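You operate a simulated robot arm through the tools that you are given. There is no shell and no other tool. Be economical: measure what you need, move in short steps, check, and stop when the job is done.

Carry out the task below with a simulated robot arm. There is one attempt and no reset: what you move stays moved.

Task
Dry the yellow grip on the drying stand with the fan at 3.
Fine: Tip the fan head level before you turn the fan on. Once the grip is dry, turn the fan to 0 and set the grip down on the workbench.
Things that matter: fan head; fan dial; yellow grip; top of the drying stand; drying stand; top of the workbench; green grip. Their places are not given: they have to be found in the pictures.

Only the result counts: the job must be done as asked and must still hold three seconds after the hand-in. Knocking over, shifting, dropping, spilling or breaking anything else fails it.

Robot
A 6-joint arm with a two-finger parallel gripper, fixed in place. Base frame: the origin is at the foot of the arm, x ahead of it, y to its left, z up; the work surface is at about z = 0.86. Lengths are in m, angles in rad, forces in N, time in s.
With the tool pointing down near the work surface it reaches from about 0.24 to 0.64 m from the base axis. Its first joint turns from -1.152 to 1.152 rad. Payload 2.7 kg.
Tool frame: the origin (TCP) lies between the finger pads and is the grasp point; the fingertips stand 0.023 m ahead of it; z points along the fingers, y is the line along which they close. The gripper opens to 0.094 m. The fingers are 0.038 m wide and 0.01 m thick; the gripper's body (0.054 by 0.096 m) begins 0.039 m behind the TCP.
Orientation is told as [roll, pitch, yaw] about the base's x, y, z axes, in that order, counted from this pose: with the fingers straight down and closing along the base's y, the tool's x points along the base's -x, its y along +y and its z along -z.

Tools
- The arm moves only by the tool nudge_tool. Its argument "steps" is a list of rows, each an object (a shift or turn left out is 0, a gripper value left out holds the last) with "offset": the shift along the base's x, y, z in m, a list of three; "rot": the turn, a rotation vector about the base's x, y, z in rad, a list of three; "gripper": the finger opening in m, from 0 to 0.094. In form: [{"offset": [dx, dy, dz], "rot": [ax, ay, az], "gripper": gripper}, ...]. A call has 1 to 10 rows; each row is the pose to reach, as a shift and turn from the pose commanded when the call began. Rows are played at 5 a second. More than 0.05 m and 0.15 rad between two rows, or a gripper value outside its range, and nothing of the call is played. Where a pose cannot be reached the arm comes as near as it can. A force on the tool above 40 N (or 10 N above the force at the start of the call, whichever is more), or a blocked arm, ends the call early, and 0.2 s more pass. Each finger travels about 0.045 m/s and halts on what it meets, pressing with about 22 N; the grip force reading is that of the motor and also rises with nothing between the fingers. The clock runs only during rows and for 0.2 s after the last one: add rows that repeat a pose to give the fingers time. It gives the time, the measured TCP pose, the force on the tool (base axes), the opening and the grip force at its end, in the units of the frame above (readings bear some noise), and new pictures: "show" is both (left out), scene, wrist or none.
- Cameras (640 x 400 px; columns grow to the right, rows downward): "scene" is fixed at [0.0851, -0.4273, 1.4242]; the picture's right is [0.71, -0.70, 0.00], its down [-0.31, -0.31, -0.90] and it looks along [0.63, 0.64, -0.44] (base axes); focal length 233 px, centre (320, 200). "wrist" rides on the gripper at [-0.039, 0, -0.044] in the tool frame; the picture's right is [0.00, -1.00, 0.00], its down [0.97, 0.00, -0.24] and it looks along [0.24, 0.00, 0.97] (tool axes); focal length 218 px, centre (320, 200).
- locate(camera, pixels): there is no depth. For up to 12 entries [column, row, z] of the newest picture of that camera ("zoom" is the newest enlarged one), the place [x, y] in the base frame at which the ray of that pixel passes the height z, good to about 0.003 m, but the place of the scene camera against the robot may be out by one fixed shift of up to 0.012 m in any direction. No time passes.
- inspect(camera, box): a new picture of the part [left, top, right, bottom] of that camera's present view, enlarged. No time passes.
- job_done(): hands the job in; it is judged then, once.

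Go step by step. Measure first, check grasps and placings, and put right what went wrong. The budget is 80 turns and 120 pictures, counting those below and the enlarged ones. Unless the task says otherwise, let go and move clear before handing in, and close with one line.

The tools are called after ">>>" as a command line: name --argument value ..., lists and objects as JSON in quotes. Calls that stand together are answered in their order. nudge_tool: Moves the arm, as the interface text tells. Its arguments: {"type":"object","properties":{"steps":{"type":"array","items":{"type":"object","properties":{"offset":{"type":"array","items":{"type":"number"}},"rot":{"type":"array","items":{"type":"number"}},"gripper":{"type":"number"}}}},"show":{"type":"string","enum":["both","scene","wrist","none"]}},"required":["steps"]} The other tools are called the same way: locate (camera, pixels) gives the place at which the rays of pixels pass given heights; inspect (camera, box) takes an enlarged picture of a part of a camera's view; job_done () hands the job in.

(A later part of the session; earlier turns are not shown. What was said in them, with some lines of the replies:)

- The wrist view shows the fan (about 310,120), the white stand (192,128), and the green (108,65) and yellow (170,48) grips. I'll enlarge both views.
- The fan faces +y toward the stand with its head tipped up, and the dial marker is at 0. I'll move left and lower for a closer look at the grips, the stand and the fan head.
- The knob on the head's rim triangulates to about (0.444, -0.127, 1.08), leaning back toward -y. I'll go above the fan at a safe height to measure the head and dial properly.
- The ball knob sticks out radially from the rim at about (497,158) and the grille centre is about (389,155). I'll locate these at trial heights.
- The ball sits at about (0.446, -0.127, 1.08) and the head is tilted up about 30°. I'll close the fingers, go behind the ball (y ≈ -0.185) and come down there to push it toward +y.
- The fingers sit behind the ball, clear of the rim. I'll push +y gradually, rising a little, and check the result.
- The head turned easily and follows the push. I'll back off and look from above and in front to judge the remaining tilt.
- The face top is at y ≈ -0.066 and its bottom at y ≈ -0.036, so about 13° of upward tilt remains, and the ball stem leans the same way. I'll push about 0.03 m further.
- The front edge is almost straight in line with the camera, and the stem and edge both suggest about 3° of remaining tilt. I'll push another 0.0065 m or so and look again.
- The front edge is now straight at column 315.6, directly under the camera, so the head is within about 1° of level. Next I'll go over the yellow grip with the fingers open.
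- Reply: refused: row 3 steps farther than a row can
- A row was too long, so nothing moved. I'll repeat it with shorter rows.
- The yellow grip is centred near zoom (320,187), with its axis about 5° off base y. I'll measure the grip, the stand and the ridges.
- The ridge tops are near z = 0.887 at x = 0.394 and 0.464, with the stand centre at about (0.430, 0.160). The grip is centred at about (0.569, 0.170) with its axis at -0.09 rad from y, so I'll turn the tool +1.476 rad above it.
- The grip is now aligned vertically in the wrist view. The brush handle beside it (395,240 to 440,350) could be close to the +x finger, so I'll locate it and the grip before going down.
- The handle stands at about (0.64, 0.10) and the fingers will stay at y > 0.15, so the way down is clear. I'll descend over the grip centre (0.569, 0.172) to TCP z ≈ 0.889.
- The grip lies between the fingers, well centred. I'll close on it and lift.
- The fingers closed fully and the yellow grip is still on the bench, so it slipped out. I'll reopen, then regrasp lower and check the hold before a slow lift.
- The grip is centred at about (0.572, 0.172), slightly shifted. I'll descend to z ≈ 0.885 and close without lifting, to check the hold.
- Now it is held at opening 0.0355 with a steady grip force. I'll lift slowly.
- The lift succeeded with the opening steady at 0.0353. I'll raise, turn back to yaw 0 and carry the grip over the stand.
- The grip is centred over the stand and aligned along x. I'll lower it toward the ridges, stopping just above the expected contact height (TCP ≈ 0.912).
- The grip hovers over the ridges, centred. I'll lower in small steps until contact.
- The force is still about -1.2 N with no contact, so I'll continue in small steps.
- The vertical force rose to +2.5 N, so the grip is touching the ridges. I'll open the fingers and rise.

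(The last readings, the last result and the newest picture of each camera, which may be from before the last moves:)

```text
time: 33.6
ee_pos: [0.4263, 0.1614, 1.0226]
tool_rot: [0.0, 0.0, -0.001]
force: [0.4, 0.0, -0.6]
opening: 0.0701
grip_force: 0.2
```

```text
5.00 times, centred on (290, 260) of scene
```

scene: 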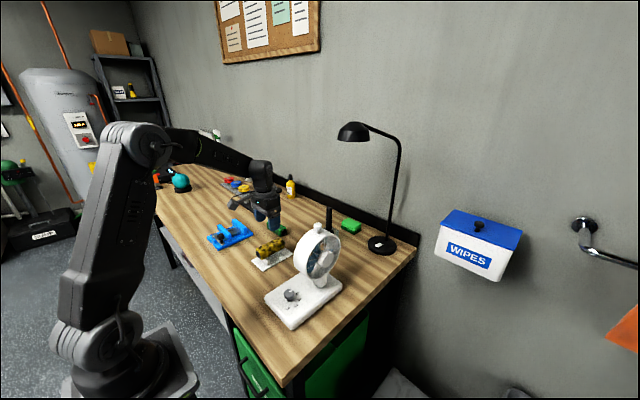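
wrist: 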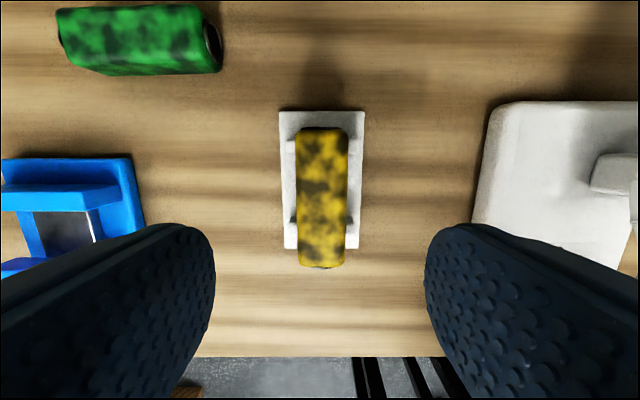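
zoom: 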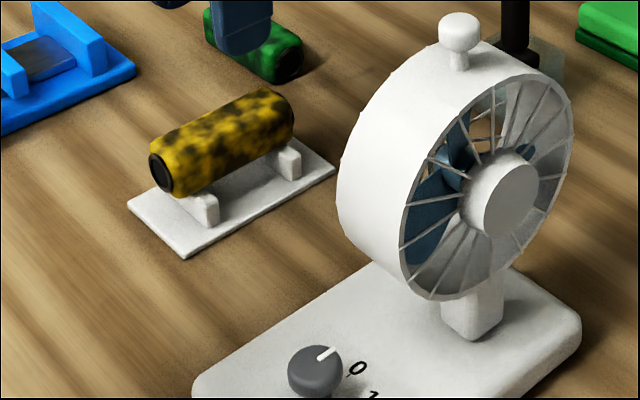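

The yellow grip rests squarely on both ridges. Now I'll move above the fan dial to measure it.

>>> nudge_tool --steps '[{"offset": [-0.02, -0.02, 0.04]}, {"offset": [-0.04, -0.05, 0.07]}, {"offset": [-0.06, -0.09, 0.09]}, {"offset": [-0.08, -0.13, 0.09]}, {"offset": [-0.1, -0.17, 0.09]}, {"offset": [-0.12, -0.205, 0.09]}]'

>>> inspect --camera "wrist" --box '[240, 100, 420, 260]'

>>> inspect --camera "scene" --box '[260, 270, 350, 335]'

```text
time: 35.0
ee_pos: [0.3061, -0.0455, 1.1104]
tool_rot: [0.0, 0.0, -0.001]
force: [0.1, 0.0, -0.2]
opening: 0.0698
grip_force: 0.0
```

scene: 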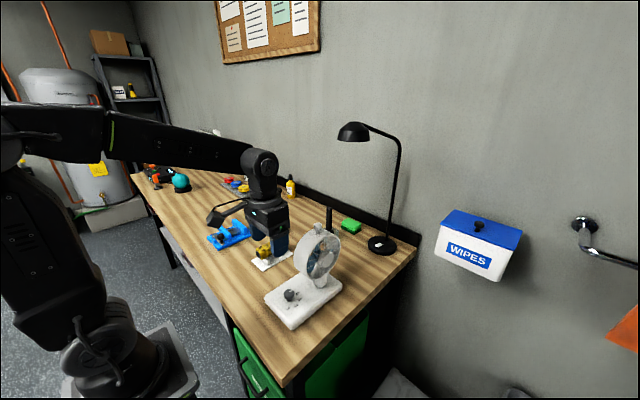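
wrist: 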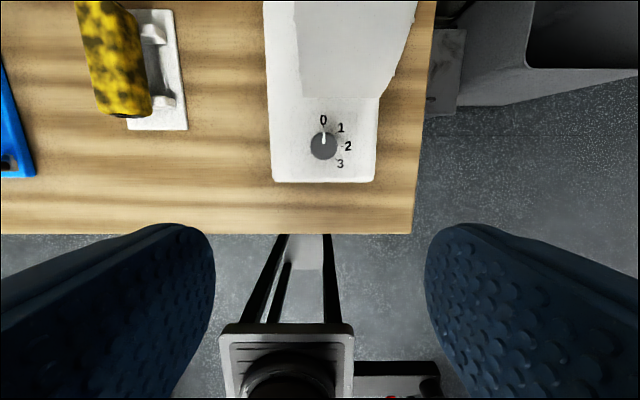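

```text
2.50 times, centred on (330, 180) of wrist
```

zoom: 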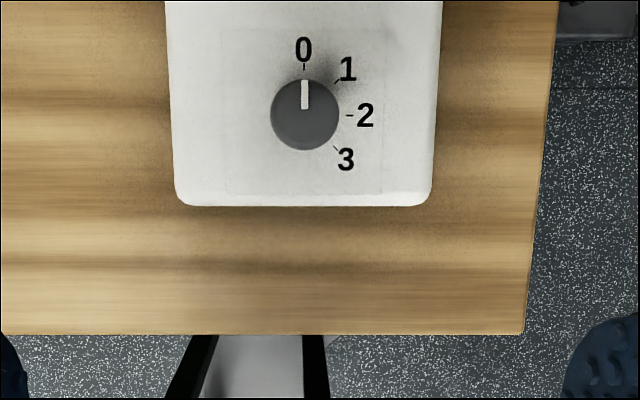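

```text
6.15 times, centred on (305, 302) of scene
```

zoom: 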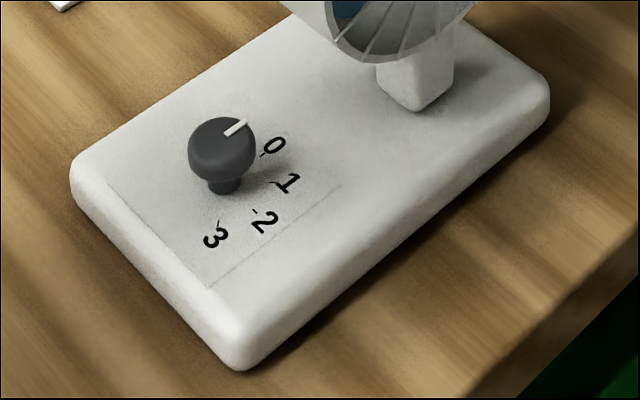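

The dial is a cap of about 28 mm, centred near (0.345, -0.0495), with its top at z ≈ 0.93. The drum edge at x ≈ 0.378 is close, so I'll tilt the tool 30° away from it with yaw +0.4 and hover above the dial.

>>> nudge_tool --steps '[{"offset": [0.0, 0, 0], "rot": [0.0209, -0.1033, 0.0781], "gripper": 0.05}, {"offset": [0.0, 0, 0], "rot": [0.0419, -0.2066, 0.1563]}, {"offset": [0.01, 0, 0], "rot": [0.0628, -0.3099, 0.2344]}, {"offset": [0.02, -0.002, 0], "rot": [0.0838, -0.4132, 0.3126]}, {"offset": [0.03, -0.004, 0], "rot": [0.1047, -0.5165, 0.3907]}, {"offset": [0.039, -0.004, -0.04], "rot": [0.1047, -0.5165, 0.3907]}, {"offset": [0.039, -0.004, -0.08], "rot": [0.1047, -0.5165, 0.3907]}, {"offset": [0.039, -0.004, -0.12], "rot": [0.1047, -0.5165, 0.3907]}]'

>>> inspect --camera "scene" --box '[240, 230, 360, 320]'

```text
time: 36.6
ee_pos: [0.3504, -0.0522, 1.0447]
tool_rot: [-0.011, -0.538, 0.405]
force: [-24.2, -0.7, 17.1]
opening: 0.046
grip_force: 0.0
stopped in row 8: the force on the tool passed its limit (the readings are from after the stop); the commanded pose is now the measured one
```

scene: 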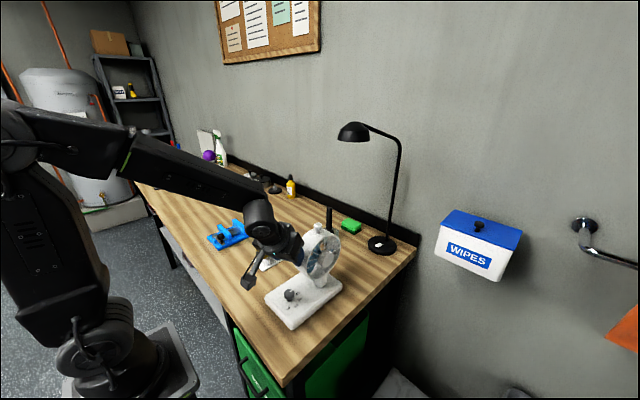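
wrist: 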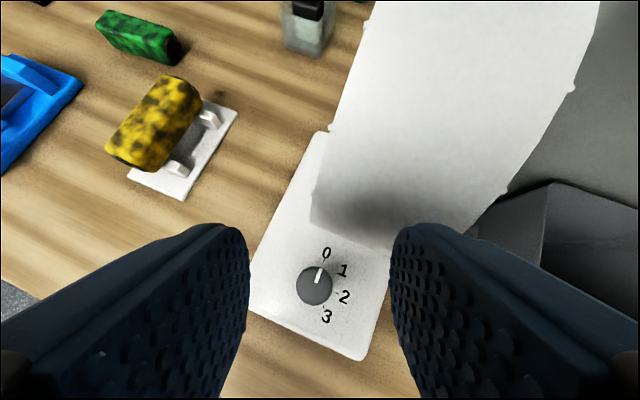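

```text
4.44 times, centred on (300, 275) of scene
```

zoom: 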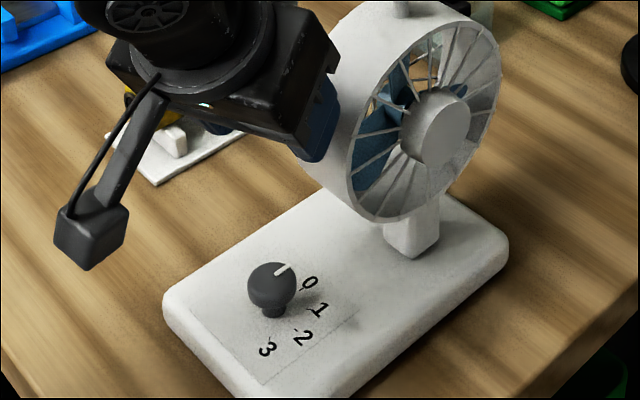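

The tilted finger touched the drum's -x side during the descent, with a force of about -24 N in x. I'll back off in -x and check whether anything moved.

>>> nudge_tool --steps '[{"offset": [-0.03, 0, 0.01]}, {"offset": [-0.06, 0, 0.01]}, {"offset": [-0.06, 0, 0.01]}]'

>>> inspect --camera "scene" --box '[260, 210, 360, 335]'

>>> inspect --camera "wrist" --box '[200, 60, 520, 300]'

```text
time: 37.4
ee_pos: [0.2922, -0.0518, 1.0557]
tool_rot: [-0.012, -0.536, 0.404]
force: [-0.6, 0.3, 0.2]
opening: 0.05
grip_force: 0.0
```

scene: 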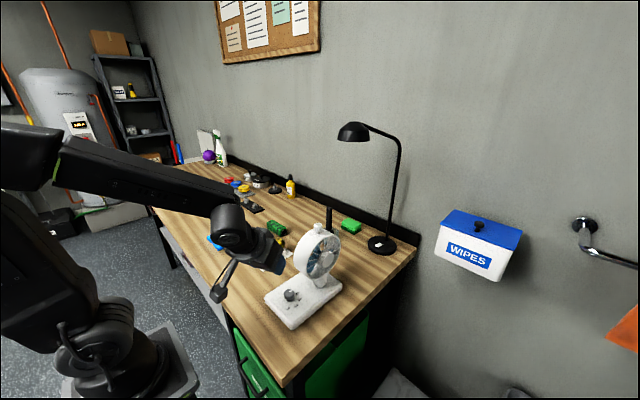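
wrist: 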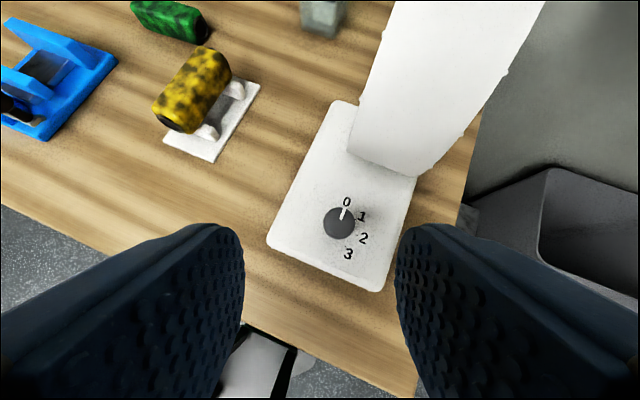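

```text
3.20 times, centred on (310, 272) of scene
```

zoom: 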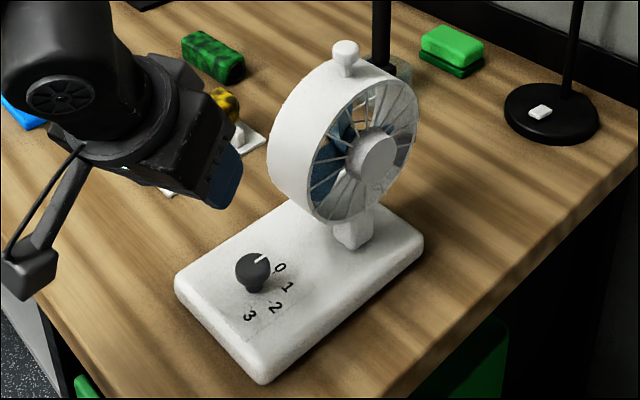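

```text
1.67 times, centred on (360, 180) of wrist
```

zoom: 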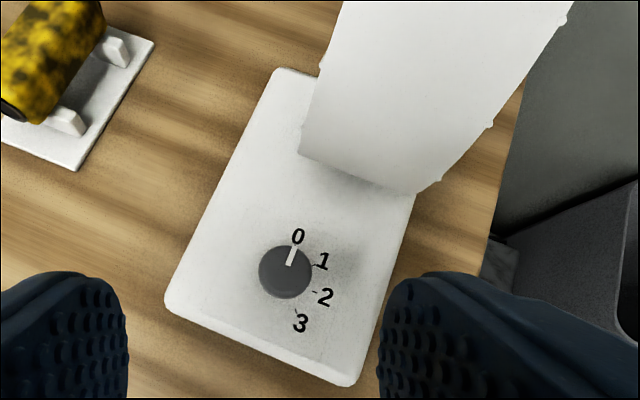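

The base corner is still at scene (292, 329), so the fan did not shift. I'll locate the dial again with this view and then approach it low from the -x side.

>>> locate --camera "zoom" --pixels '[[286, 269, 0.928], [286, 272, 0.915], [285, 72, 0.88], [165, 300, 0.88], [350, 383, 0.88]]'

```text
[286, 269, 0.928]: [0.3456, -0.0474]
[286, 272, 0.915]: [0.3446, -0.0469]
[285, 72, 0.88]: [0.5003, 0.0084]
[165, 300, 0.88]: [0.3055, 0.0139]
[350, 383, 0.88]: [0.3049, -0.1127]
```

The dial is at (0.345, -0.048). I'll widen the fingers, come down 0.03 m back from it, and then slide in with the dial between the fingers.

>>> nudge_tool --steps '[{"offset": [0.02, -0.008, 0], "gripper": 0.062}, {"offset": [0.024, -0.008, -0.04]}, {"offset": [0.024, -0.008, -0.08]}, {"offset": [0.024, -0.008, -0.11]}, {"offset": [0.024, -0.008, -0.124]}, {"offset": [0.038, -0.002, -0.124]}, {"offset": [0.053, 0.004, -0.124]}, {"offset": [0.053, 0.004, -0.124]}]'

>>> inspect --camera "scene" --box '[250, 230, 350, 320]'

```text
time: 39.2
ee_pos: [0.3439, -0.0486, 0.9277]
tool_rot: [-0.011, -0.538, 0.405]
force: [0.1, 0.0, 0.1]
opening: 0.0621
grip_force: 0.2
```

scene: 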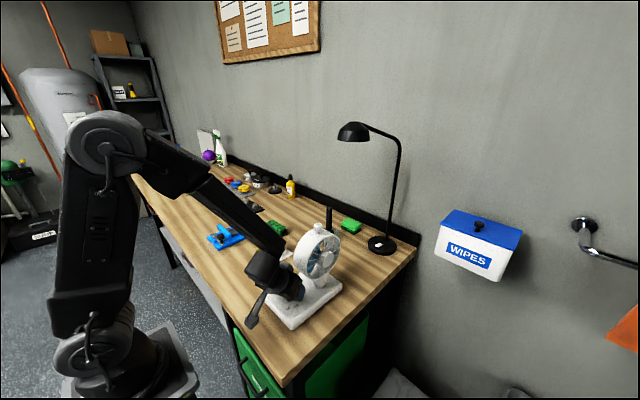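
wrist: 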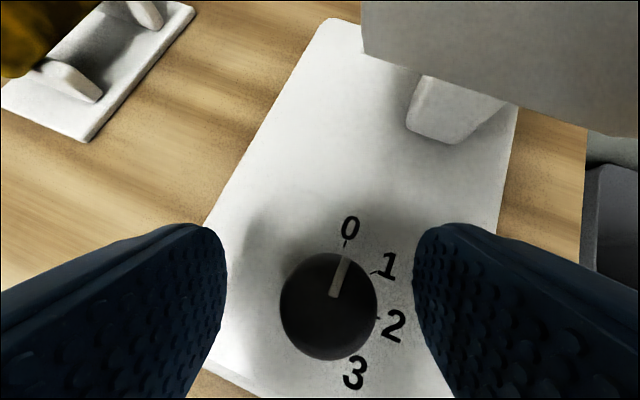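

```text
4.44 times, centred on (300, 275) of scene
```

zoom: 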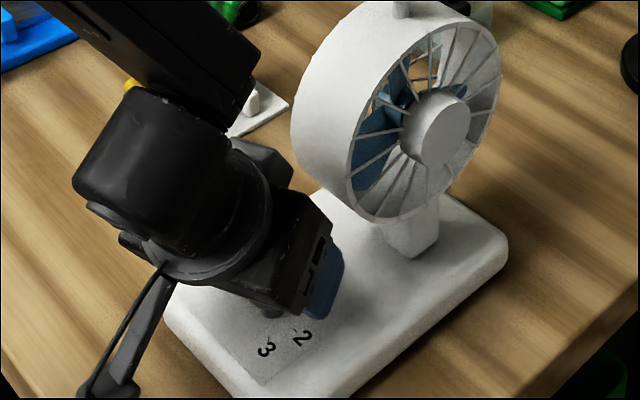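

The dial sits between the fingers at (328,305). I'll close on it and turn clockwise a first 0.7 rad, keeping the TCP on the dial axis.

>>> nudge_tool --steps '[{"offset": [0.001, -0.002, 0], "gripper": 0.0}, {"offset": [0.001, -0.002, 0]}, {"offset": [0.001, -0.002, 0]}, {"offset": [0.001, -0.002, 0]}, {"offset": [0.001, -0.002, 0], "rot": [0, 0, -0.1]}, {"offset": [0.001, -0.002, 0], "rot": [0, 0, -0.22]}, {"offset": [0.001, -0.002, 0], "rot": [0, 0, -0.34]}, {"offset": [0.001, -0.002, 0], "rot": [0, 0, -0.46]}, {"offset": [0.001, -0.002, 0], "rot": [0, 0, -0.58]}, {"offset": [0.001, -0.002, 0], "rot": [0, 0, -0.7]}]' --show "wrist"

```text
time: 41.4
ee_pos: [0.3431, -0.0496, 0.928]
tool_rot: [-0.013, -0.565, -0.123]
force: [7.3, 11.8, 2.0]
opening: 0.0292
grip_force: 45.2
out of reach, approached as far as the arm can: row 8, 9, 10
```

wrist: 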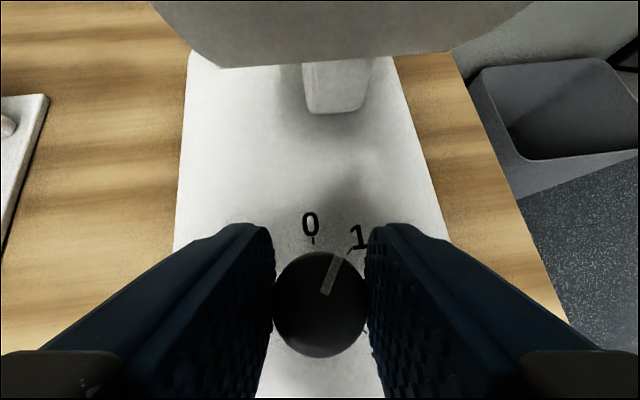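

The dial followed by about 0.5 rad, then the arm hit its reach limit at yaw -0.12. I'll open around the dial, turn the tool back in place to positive yaw, and regrip.

>>> nudge_tool --steps '[{"gripper": 0.062}, {"gripper": 0.062}, {"gripper": 0.062}, {"gripper": 0.062, "rot": [0, 0, 0.14]}, {"rot": [0, 0, 0.28]}, {"rot": [0, 0, 0.42]}, {"rot": [0, 0, 0.56]}, {"rot": [0, 0, 0.7]}, {"rot": [0, 0, 0.8]}, {"rot": [0, 0, 0.9]}]'

>>> inspect --camera "scene" --box '[250, 210, 350, 320]'

```text
time: 43.6
ee_pos: [0.3455, -0.0493, 0.9293]
tool_rot: [-0.013, -0.562, 0.774]
force: [0.4, 0.0, 0.3]
opening: 0.0617
grip_force: 0.1
```

scene: 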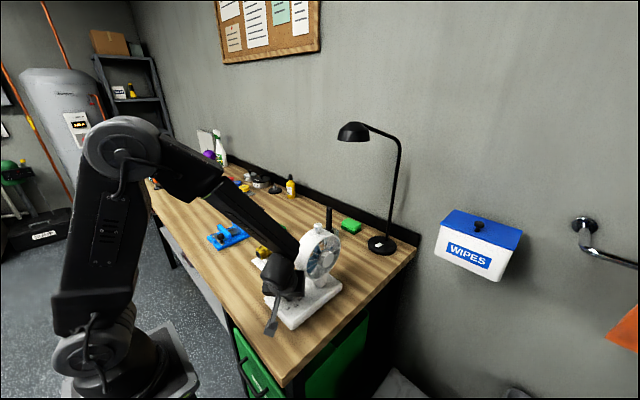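
wrist: 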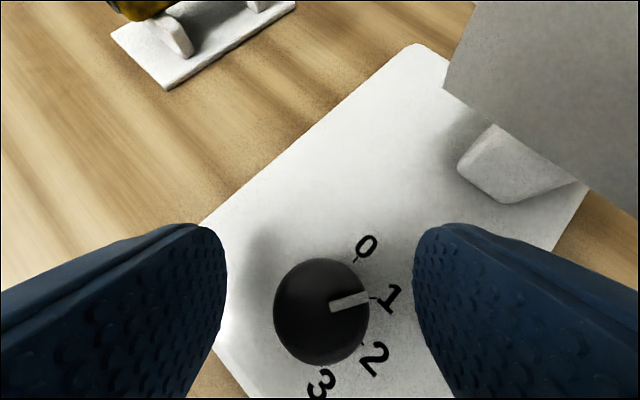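

```text
3.64 times, centred on (300, 265) of scene
```

zoom: 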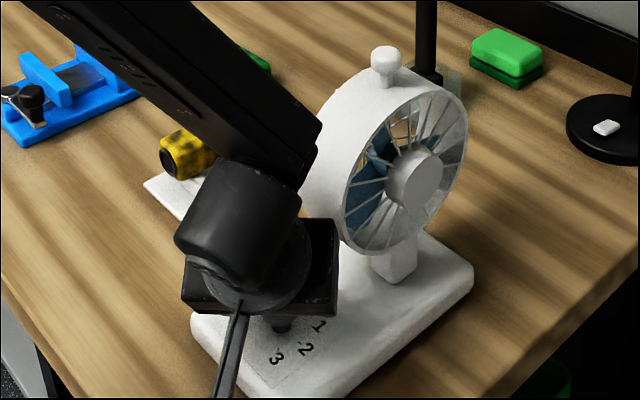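

The dial now points at 1. I'll grip it and turn 0.8 rad more, to 2.

>>> nudge_tool --steps '[{"gripper": 0.0}, {"gripper": 0.0}, {"gripper": 0.0}, {"rot": [0, 0, -0.1]}, {"rot": [0, 0, -0.22]}, {"rot": [0, 0, -0.34]}, {"rot": [0, 0, -0.46]}, {"rot": [0, 0, -0.58]}, {"rot": [0, 0, -0.7]}, {"rot": [0, 0, -0.8]}]' --show "none"

>>> nudge_tool --steps '[{"gripper": 0.062}, {"gripper": 0.062}, {"gripper": 0.062}, {"rot": [0, 0, 0.14]}, {"rot": [0, 0, 0.28]}, {"rot": [0, 0, 0.42]}, {"rot": [0, 0, 0.56]}, {"rot": [0, 0, 0.7]}, {"rot": [0, 0, 0.8]}]' --show "wrist"

```text
time: 45.8
ee_pos: [0.3458, -0.0506, 0.9295]
tool_rot: [-0.013, -0.563, -0.031]
force: [18.2, -7.4, -19.0]
opening: 0.0294
grip_force: 44.6
```

```text
time: 47.8
ee_pos: [0.3439, -0.0501, 0.9293]
tool_rot: [-0.013, -0.562, 0.774]
force: [0.0, 0.2, 0.2]
opening: 0.0617
grip_force: 0.0
```

wrist: 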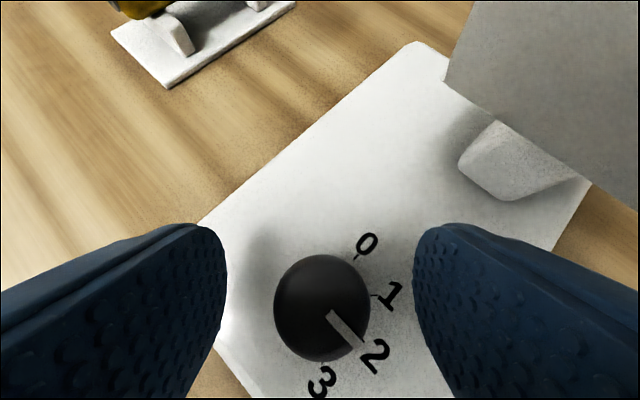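

The dial is now at 2 and everything is steady. I'll make one more stroke of the same size, to 3.

>>> nudge_tool --steps '[{"gripper": 0.0}, {"gripper": 0.0}, {"gripper": 0.0}, {"rot": [0, 0, -0.1]}, {"rot": [0, 0, -0.22]}, {"rot": [0, 0, -0.34]}, {"rot": [0, 0, -0.46]}, {"rot": [0, 0, -0.58]}, {"rot": [0, 0, -0.7]}, {"rot": [0, 0, -0.8]}]' --show "none"

>>> nudge_tool --steps '[{"gripper": 0.062}, {"gripper": 0.062}, {"gripper": 0.062}, {"gripper": 0.062}]' --show "both"

>>> inspect --camera "scene" --box '[250, 210, 350, 320]'

```text
time: 50.0
ee_pos: [0.3443, -0.0486, 0.93]
tool_rot: [-0.012, -0.562, -0.027]
force: [1.4, 0.5, -7.3]
opening: 0.0293
grip_force: 44.5
```

```text
time: 51.0
ee_pos: [0.3442, -0.0505, 0.9284]
tool_rot: [-0.012, -0.562, -0.028]
force: [0.6, -0.3, 0.1]
opening: 0.0619
grip_force: 0.1
```

scene: 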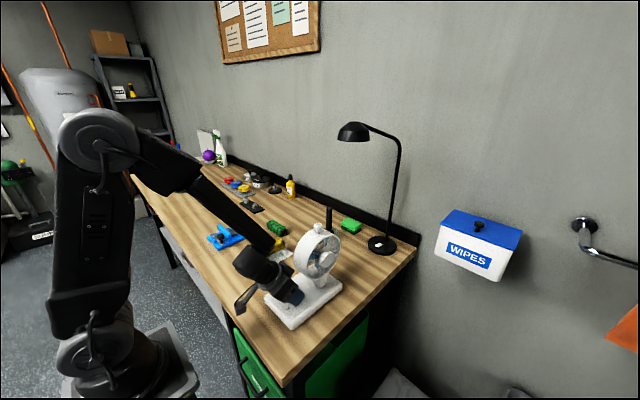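
wrist: 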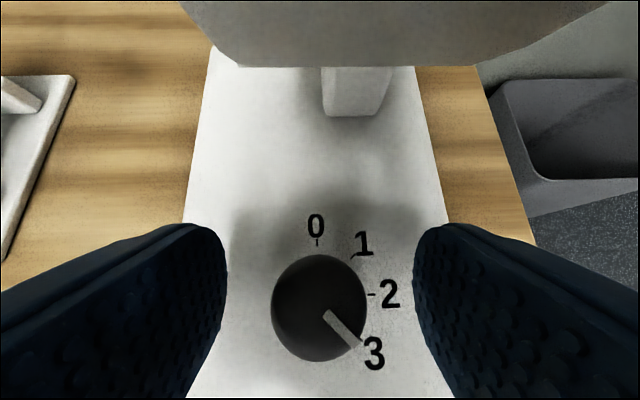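

```text
3.64 times, centred on (300, 265) of scene
```

zoom: 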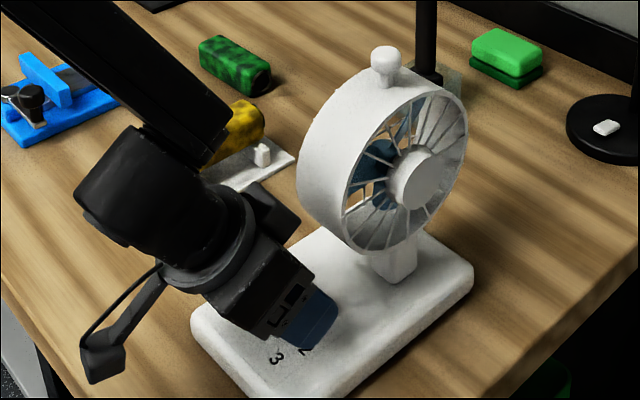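

The dial is at 3 and the grip's dark wet patches are already fading in the scene view. I'll wait here, since this pose also suits turning the dial back.

>>> nudge_tool --steps '[{}, {}, {}, {}, {}, {}, {}, {}, {}, {}]' --show "none"

>>> nudge_tool --steps '[{}, {}, {}, {}, {}, {}, {}, {}, {}, {}]' --show "none"

>>> inspect --camera "scene" --box '[250, 210, 350, 290]'

```text
time: 53.2
ee_pos: [0.3449, -0.0502, 0.929]
tool_rot: [-0.013, -0.563, -0.028]
force: [-0.4, 1.1, 0.2]
opening: 0.0623
grip_force: 0.1
```

```text
time: 55.4
ee_pos: [0.3445, -0.0503, 0.9299]
tool_rot: [-0.013, -0.56, -0.027]
force: [-0.6, -0.2, -0.3]
opening: 0.062
grip_force: 0.1
```

```text
5.00 times, centred on (300, 250) of scene
```

zoom: 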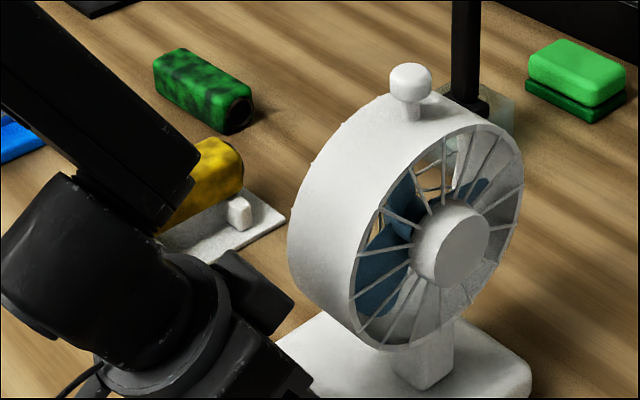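

The dark patches on the yellow grip are fading further while the green grip's are unchanged. I'll keep waiting.

>>> nudge_tool --steps '[{}, {}, {}, {}, {}, {}, {}, {}, {}, {}]' --show "none"

>>> nudge_tool --steps '[{}, {}, {}, {}, {}, {}, {}, {}, {}, {}]' --show "none"

>>> inspect --camera "scene" --box '[260, 220, 310, 260]'

```text
time: 57.6
ee_pos: [0.3448, -0.0501, 0.9293]
tool_rot: [-0.011, -0.562, -0.028]
force: [0.2, -0.3, 0.2]
opening: 0.0621
grip_force: 0.0
```

```text
time: 59.8
ee_pos: [0.3446, -0.0501, 0.929]
tool_rot: [-0.011, -0.562, -0.029]
force: [-0.2, 0.7, -0.7]
opening: 0.0618
grip_force: 0.2
```

```text
10.00 times, centred on (285, 240) of scene
```

zoom: 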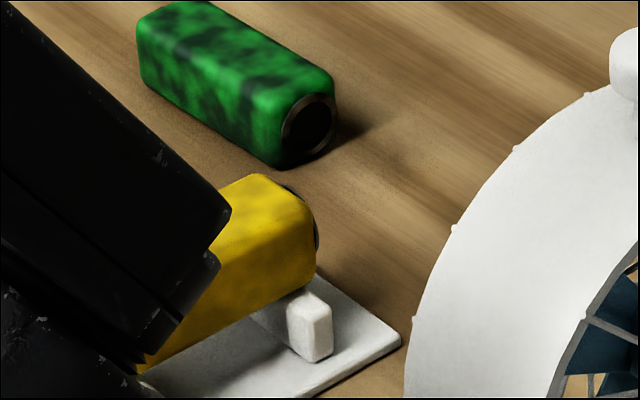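

The grip is almost uniformly yellow, with only faint traces left. I'll wait longer to be certain.

>>> nudge_tool --steps '[{}, {}, {}, {}, {}, {}, {}, {}, {}, {}]' --show "none"

>>> nudge_tool --steps '[{}, {}, {}, {}, {}, {}, {}, {}, {}, {}]' --show "none"

>>> inspect --camera "scene" --box '[260, 220, 310, 260]'

```text
time: 62.0
ee_pos: [0.3446, -0.0503, 0.929]
tool_rot: [-0.012, -0.564, -0.029]
force: [0.3, 0.8, 0.1]
opening: 0.062
grip_force: 0.0
```

```text
time: 64.2
ee_pos: [0.3448, -0.0509, 0.9295]
tool_rot: [-0.013, -0.562, -0.029]
force: [-0.8, -0.1, 0.1]
opening: 0.062
grip_force: 0.0
```

```text
10.00 times, centred on (285, 240) of scene
```

zoom: 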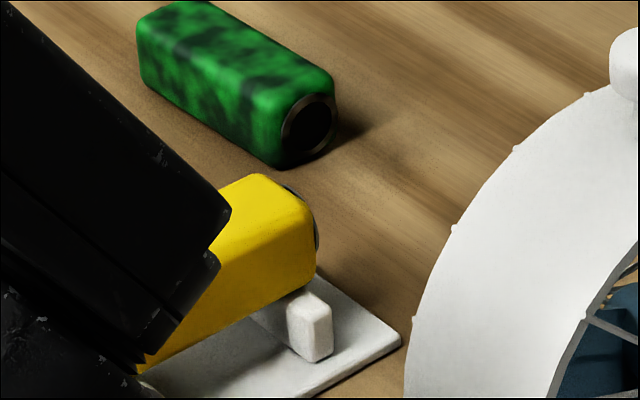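

The visible part is fully clean yellow. After one more short wait I'll turn the dial back counter-clockwise, first stroke +0.8 rad.

>>> nudge_tool --steps '[{}, {}, {}, {}, {}, {}, {}, {}, {}, {}]' --show "none"

>>> nudge_tool --steps '[{"gripper": 0.0}, {"gripper": 0.0}, {"gripper": 0.0}, {"rot": [0, 0, 0.1]}, {"rot": [0, 0, 0.22]}, {"rot": [0, 0, 0.34]}, {"rot": [0, 0, 0.46]}, {"rot": [0, 0, 0.58]}, {"rot": [0, 0, 0.7]}, {"rot": [0, 0, 0.8]}]' --show "none"

>>> nudge_tool --steps '[{"gripper": 0.062}, {"gripper": 0.062}, {"gripper": 0.062}, {"rot": [0, 0, -0.14]}, {"rot": [0, 0, -0.28]}, {"rot": [0, 0, -0.42]}, {"rot": [0, 0, -0.56]}, {"rot": [0, 0, -0.7]}, {"rot": [0, 0, -0.8]}]' --show "wrist"

```text
time: 66.4
ee_pos: [0.3436, -0.0513, 0.9296]
tool_rot: [-0.013, -0.563, -0.029]
force: [0.4, 0.0, -0.8]
opening: 0.0619
grip_force: 0.1
```

```text
time: 68.6
ee_pos: [0.3449, -0.0511, 0.9293]
tool_rot: [-0.011, -0.56, 0.775]
force: [-24.5, -9.1, 13.7]
opening: 0.0296
grip_force: 45.2
```

```text
time: 70.6
ee_pos: [0.3451, -0.0501, 0.9301]
tool_rot: [-0.011, -0.561, -0.032]
force: [-0.4, 0.4, -0.5]
opening: 0.0617
grip_force: 0.0
```

wrist: 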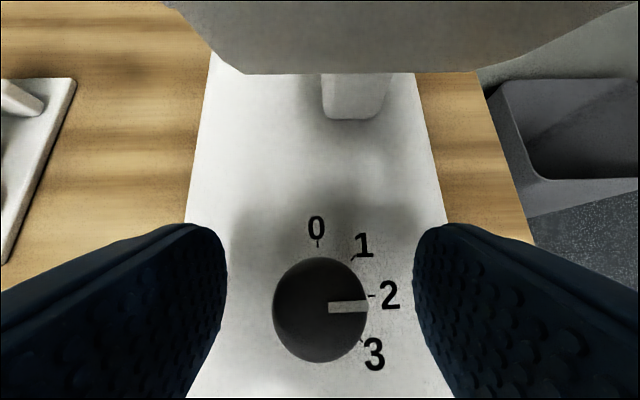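

The dial is at 2. The drum edge looks slightly lower in the wrist view (row 73 against 66), so I'll check the head in the scene view.

>>> inspect --camera "scene" --box '[290, 220, 360, 290]'

```text
5.71 times, centred on (325, 255) of scene
```

zoom: 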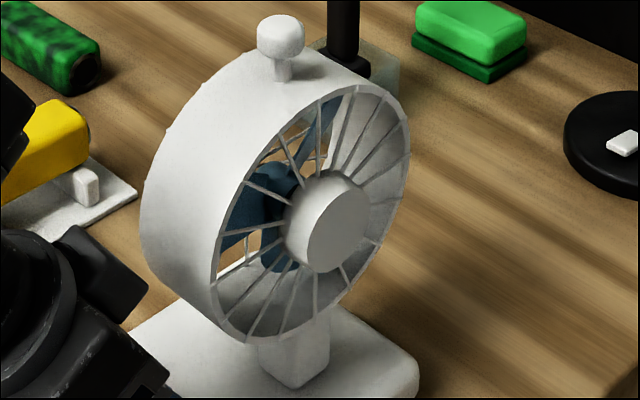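

The head is unchanged (ball at 281,36 against 279,35 before) and the base is in place. I'll go on with the second stroke.

>>> nudge_tool --steps '[{"gripper": 0.0}, {"gripper": 0.0}, {"gripper": 0.0}, {"rot": [0, 0, 0.1]}, {"rot": [0, 0, 0.22]}, {"rot": [0, 0, 0.34]}, {"rot": [0, 0, 0.46]}, {"rot": [0, 0, 0.58]}, {"rot": [0, 0, 0.7]}, {"rot": [0, 0, 0.79]}]' --show "none"

>>> nudge_tool --steps '[{"gripper": 0.062}, {"gripper": 0.062}, {"gripper": 0.062}, {"rot": [0, 0, -0.14]}, {"rot": [0, 0, -0.28]}, {"rot": [0, 0, -0.42]}, {"rot": [0, 0, -0.56]}, {"rot": [0, 0, -0.7]}, {"rot": [0, 0, -0.79]}]' --show "wrist"

```text
time: 72.8
ee_pos: [0.3457, -0.0486, 0.9307]
tool_rot: [-0.014, -0.567, 0.764]
force: [-9.6, -3.6, 37.6]
opening: 0.0298
grip_force: 44.8
```

```text
time: 74.8
ee_pos: [0.346, -0.0509, 0.9294]
tool_rot: [-0.011, -0.562, -0.031]
force: [-0.1, 0.4, -0.3]
opening: 0.062
grip_force: 0.2
```

wrist: 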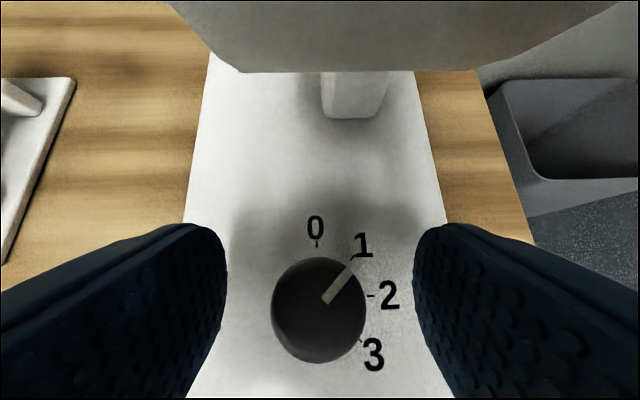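

The dial is at 1. For the last stroke I'll raise the TCP 2 mm to lower the side load.

>>> nudge_tool --steps '[{"offset": [0, 0, 0.002], "gripper": 0.0}, {"offset": [0, 0, 0.002]}, {"offset": [0, 0, 0.002]}, {"offset": [0, 0, 0.002], "rot": [0, 0, 0.1]}, {"offset": [0, 0, 0.002], "rot": [0, 0, 0.22]}, {"offset": [0, 0, 0.002], "rot": [0, 0, 0.34]}, {"offset": [0, 0, 0.002], "rot": [0, 0, 0.46]}, {"offset": [0, 0, 0.002], "rot": [0, 0, 0.58]}, {"offset": [0, 0, 0.002], "rot": [0, 0, 0.7]}, {"offset": [0, 0, 0.002], "rot": [0, 0, 0.78]}]' --show "none"

>>> nudge_tool --steps '[{"gripper": 0.062}, {"gripper": 0.062}, {"gripper": 0.062}, {"rot": [0, 0, -0.14]}, {"rot": [0, 0, -0.28]}, {"rot": [0, 0, -0.42]}]' --show "wrist"

```text
time: 77.0
ee_pos: [0.3444, -0.0505, 0.9319]
tool_rot: [-0.012, -0.563, 0.753]
force: [-17.9, -14.6, 20.4]
opening: 0.0292
grip_force: 44.9
```

```text
time: 78.4
ee_pos: [0.3442, -0.0493, 0.932]
tool_rot: [-0.012, -0.561, 0.33]
force: [0.3, -0.2, -0.5]
opening: 0.0618
grip_force: 0.2
```

wrist: 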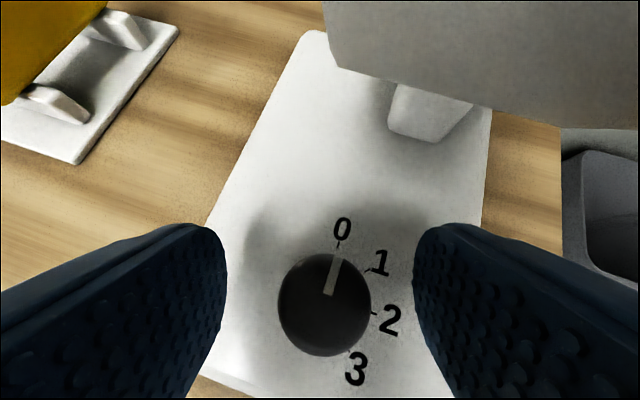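

The dial is back at 0. I'll back out, rise, and return the tool to vertical away from the fan.

>>> nudge_tool --steps '[{"offset": [-0.018, -0.007, 0]}, {"offset": [-0.036, -0.013, 0.0]}, {"offset": [-0.045, -0.013, 0.045]}, {"offset": [-0.045, -0.013, 0.09]}, {"offset": [-0.045, -0.013, 0.13]}, {"offset": [-0.045, -0.01, 0.17], "rot": [-0.0185, 0.1113, -0.0642]}, {"offset": [-0.045, 0.0, 0.19], "rot": [-0.0371, 0.2227, -0.1285]}, {"offset": [-0.045, 0.0, 0.19], "rot": [-0.0556, 0.334, -0.1927]}, {"offset": [-0.045, 0.0, 0.19], "rot": [-0.0742, 0.4454, -0.257]}, {"offset": [-0.045, 0.0, 0.19], "rot": [-0.0927, 0.5567, -0.3212]}]'

>>> inspect --camera "scene" --box '[250, 210, 360, 330]'

```text
time: 80.6
ee_pos: [0.299, -0.0504, 1.1223]
tool_rot: [-0.012, 0.001, 0.0]
force: [-1.6, 0.6, -0.1]
opening: 0.0619
grip_force: 0.1
```

scene: 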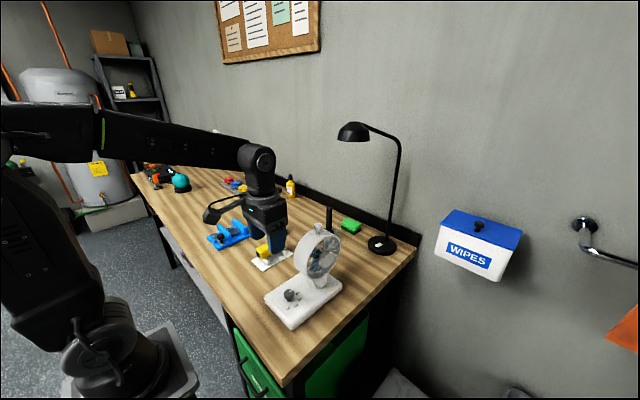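
wrist: 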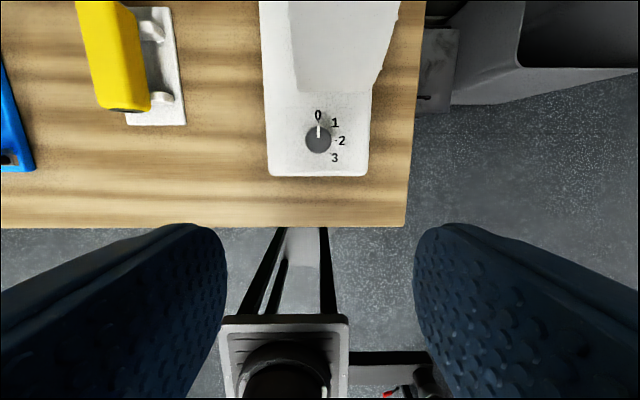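

```text
3.33 times, centred on (305, 270) of scene
```

zoom: 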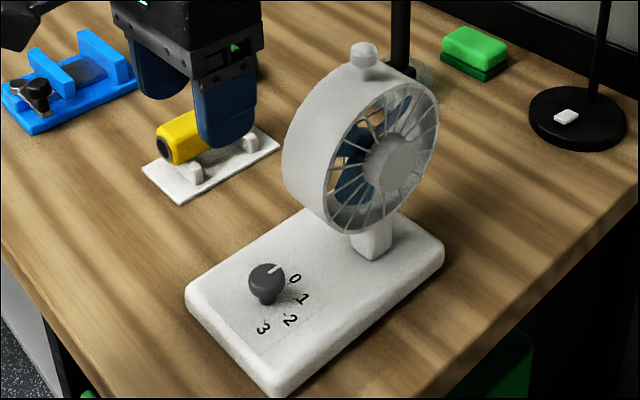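

The grip is fully yellow and the dial reads 0. I'll go back above the stand to pick the grip up.

>>> nudge_tool --steps '[{"offset": [0.02, 0.04, 0], "rot": [0.012, 0, 0], "gripper": 0.07}, {"offset": [0.04, 0.08, 0], "rot": [0.012, 0, 0]}, {"offset": [0.06, 0.12, 0], "rot": [0.012, 0, 0]}, {"offset": [0.085, 0.155, 0], "rot": [0.012, 0, 0]}, {"offset": [0.11, 0.19, -0.02], "rot": [0.012, 0, 0]}, {"offset": [0.131, 0.211, -0.05], "rot": [0.012, 0, 0]}, {"offset": [0.131, 0.211, -0.09], "rot": [0.012, 0, 0]}, {"offset": [0.131, 0.211, -0.09], "rot": [0.012, 0, 0]}]' --show "wrist"

```text
time: 82.4
ee_pos: [0.433, 0.1583, 1.0318]
tool_rot: [0.002, 0.001, 0.003]
force: [-0.5, 0.2, -0.2]
opening: 0.0702
grip_force: 0.0
```

wrist: 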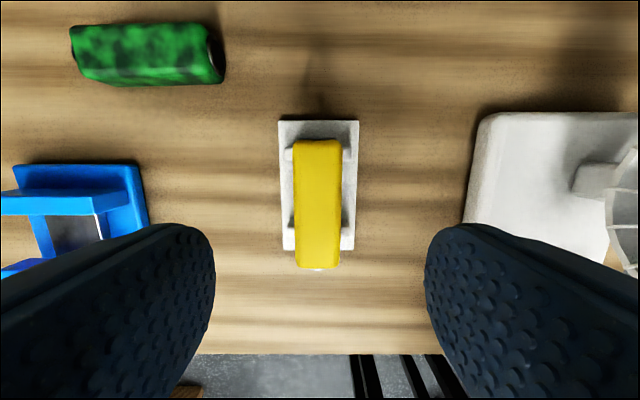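

The grip is centred at column 317. I'll descend to the release height and close.

>>> nudge_tool --steps '[{"offset": [-0.003, 0.002, -0.04]}, {"offset": [-0.003, 0.002, -0.08]}, {"offset": [-0.003, 0.002, -0.105]}, {"offset": [-0.003, 0.002, -0.12]}, {"offset": [-0.003, 0.002, -0.12]}, {"offset": [-0.003, 0.002, -0.12], "gripper": 0.0}, {"offset": [-0.003, 0.002, -0.12]}, {"offset": [-0.003, 0.002, -0.12]}, {"offset": [-0.003, 0.002, -0.12]}, {"offset": [-0.003, 0.002, -0.12]}]' --show "none"

>>> nudge_tool --steps '[{"offset": [0, 0, 0.003]}, {"offset": [0, 0, 0.01]}, {"offset": [0, 0, 0.02]}, {"offset": [0, 0, 0.035]}, {"offset": [0, 0, 0.05]}]'

```text
time: 84.6
ee_pos: [0.428, 0.1641, 0.9121]
tool_rot: [0.001, 0.0, 0.002]
force: [0.4, 0.1, -0.5]
opening: 0.0358
grip_force: 21.7
```

```text
time: 85.8
ee_pos: [0.4279, 0.1621, 0.9613]
tool_rot: [0.002, 0.002, 0.002]
force: [0.9, -0.2, -1.0]
opening: 0.0357
grip_force: 21.8
```

scene: 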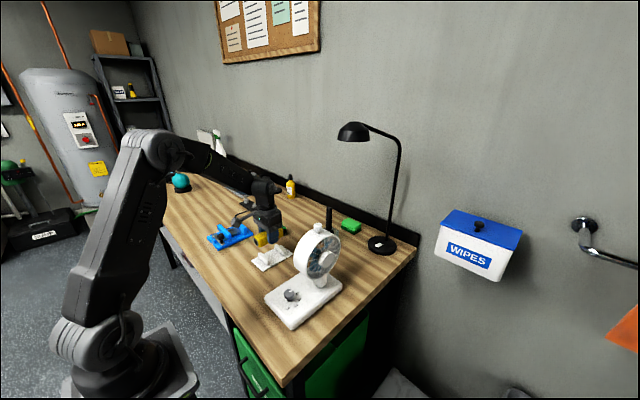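
wrist: 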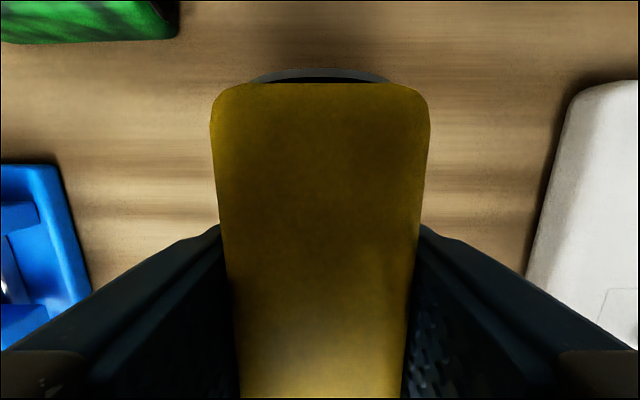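

The grip is held at 0.0357. I'll move it to the clear bench strip between the stand and the fan (y ≈ 0.072) and lower it.

>>> nudge_tool --steps '[{"offset": [0, -0.04, 0]}, {"offset": [0, -0.075, 0]}, {"offset": [0, -0.09, -0.02]}, {"offset": [0, -0.09, -0.05]}, {"offset": [0, -0.09, -0.068]}, {"offset": [0, -0.09, -0.073]}, {"offset": [0, -0.09, -0.073]}]' --show "none"

>>> inspect --camera "scene" --box '[240, 220, 340, 300]'

```text
time: 87.4
ee_pos: [0.4278, 0.0738, 0.8889]
tool_rot: [0.002, -0.002, 0.002]
force: [-0.1, -1.2, -1.6]
opening: 0.0357
grip_force: 22.5
```

```text
5.00 times, centred on (290, 260) of scene
```

zoom: 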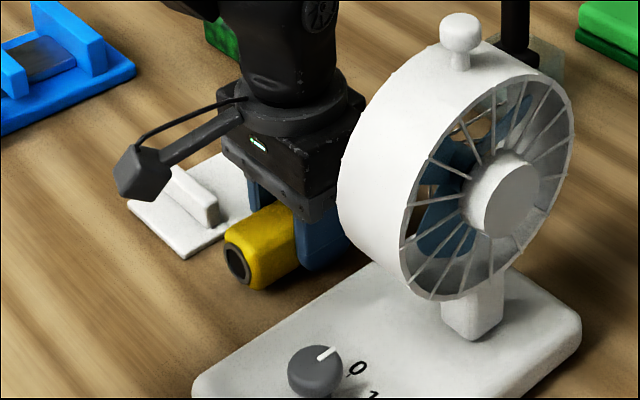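

I'll lower the last few millimetres until contact.

>>> nudge_tool --steps '[{"offset": [0, 0, -0.0015]}, {"offset": [0, 0, -0.003]}, {"offset": [0, 0, -0.004]}, {"offset": [0, 0, -0.004]}]' --show "none"

```text
time: 88.4
ee_pos: [0.4287, 0.0737, 0.8847]
tool_rot: [0.001, 0.0, 0.002]
force: [0.0, -0.3, -1.3]
opening: 0.0357
grip_force: 21.8
```

>>> nudge_tool --steps '[{"offset": [0, 0, -0.001]}, {"offset": [0, 0, -0.001]}]' --show "none"

```text
time: 89.0
ee_pos: [0.4283, 0.0733, 0.8842]
tool_rot: [0.001, 0.0, 0.001]
force: [-0.7, 0.2, -1.1]
opening: 0.0357
grip_force: 22.0
```

No contact yet, so I'll lower one more millimetre.

>>> nudge_tool --steps '[{"offset": [0, 0, -0.001]}, {"offset": [0, 0, -0.0015]}, {"offset": [0, 0, -0.0015]}]' --show "none"

```text
time: 89.8
ee_pos: [0.4289, 0.0744, 0.884]
tool_rot: [0.003, -0.001, 0.003]
force: [-7.2, -0.3, 18.6]
opening: 0.0358
grip_force: 22.2
```

The vertical force jumped to 18.6 N, so the grip is on the bench. I'll open and rise.

>>> nudge_tool --steps '[{"offset": [0, 0, 0.001], "gripper": 0.045}, {"offset": [0, 0, 0.001], "gripper": 0.056}, {"offset": [0, 0, 0.001]}, {"offset": [0, 0, 0.001]}, {"offset": [0, 0, 0.03]}, {"offset": [0, 0, 0.07]}, {"offset": [0, 0, 0.11]}, {"offset": [0, 0.03, 0.15]}, {"offset": [0, 0.07, 0.18]}]'

>>> inspect --camera "scene" --box '[230, 210, 350, 320]'

```text
time: 91.8
ee_pos: [0.4279, 0.142, 1.0616]
tool_rot: [0.003, -0.001, 0.002]
force: [-0.1, 0.5, 0.4]
opening: 0.0559
grip_force: 0.3
```

scene: 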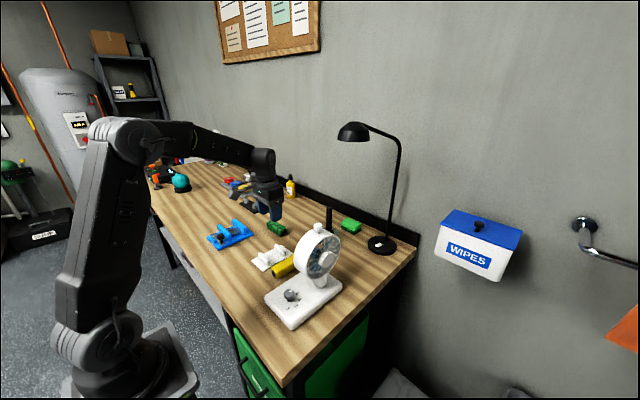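
wrist: 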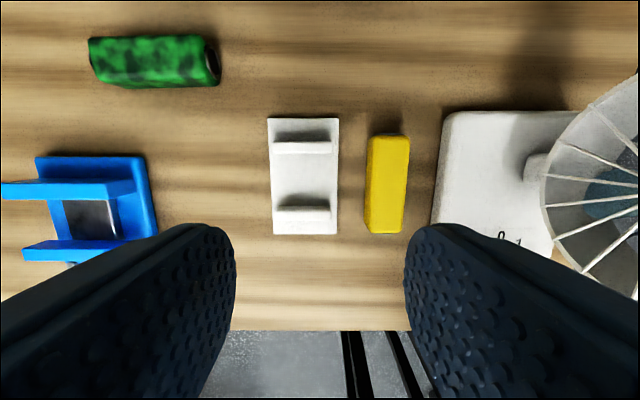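

```text
3.64 times, centred on (290, 265) of scene
```

zoom: 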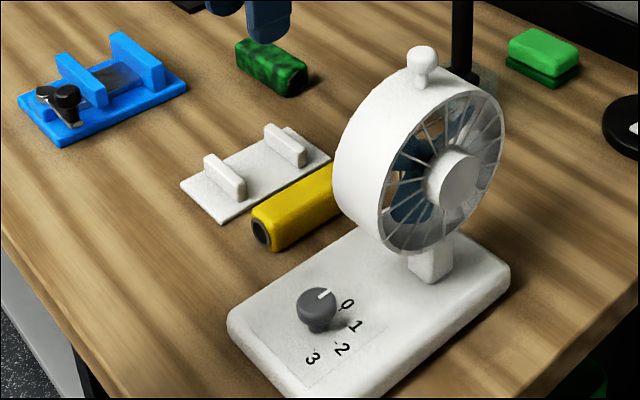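

The yellow grip lies dry on the bench, the dial is at 0, the head is level, and the stand, green grip and everything else are undisturbed. I'm handing in.

>>> job_done

```text
The job is handed in.
```

I levelled the fan head, dried the yellow grip on the stand with the fan at 3, turned the dial back to 0, and set the grip down on the workbench between the stand and the fan. On the way to the dial a finger bumped the fan head, but the pictures afterwards showed the fan hadn't moved; the job is handed in.
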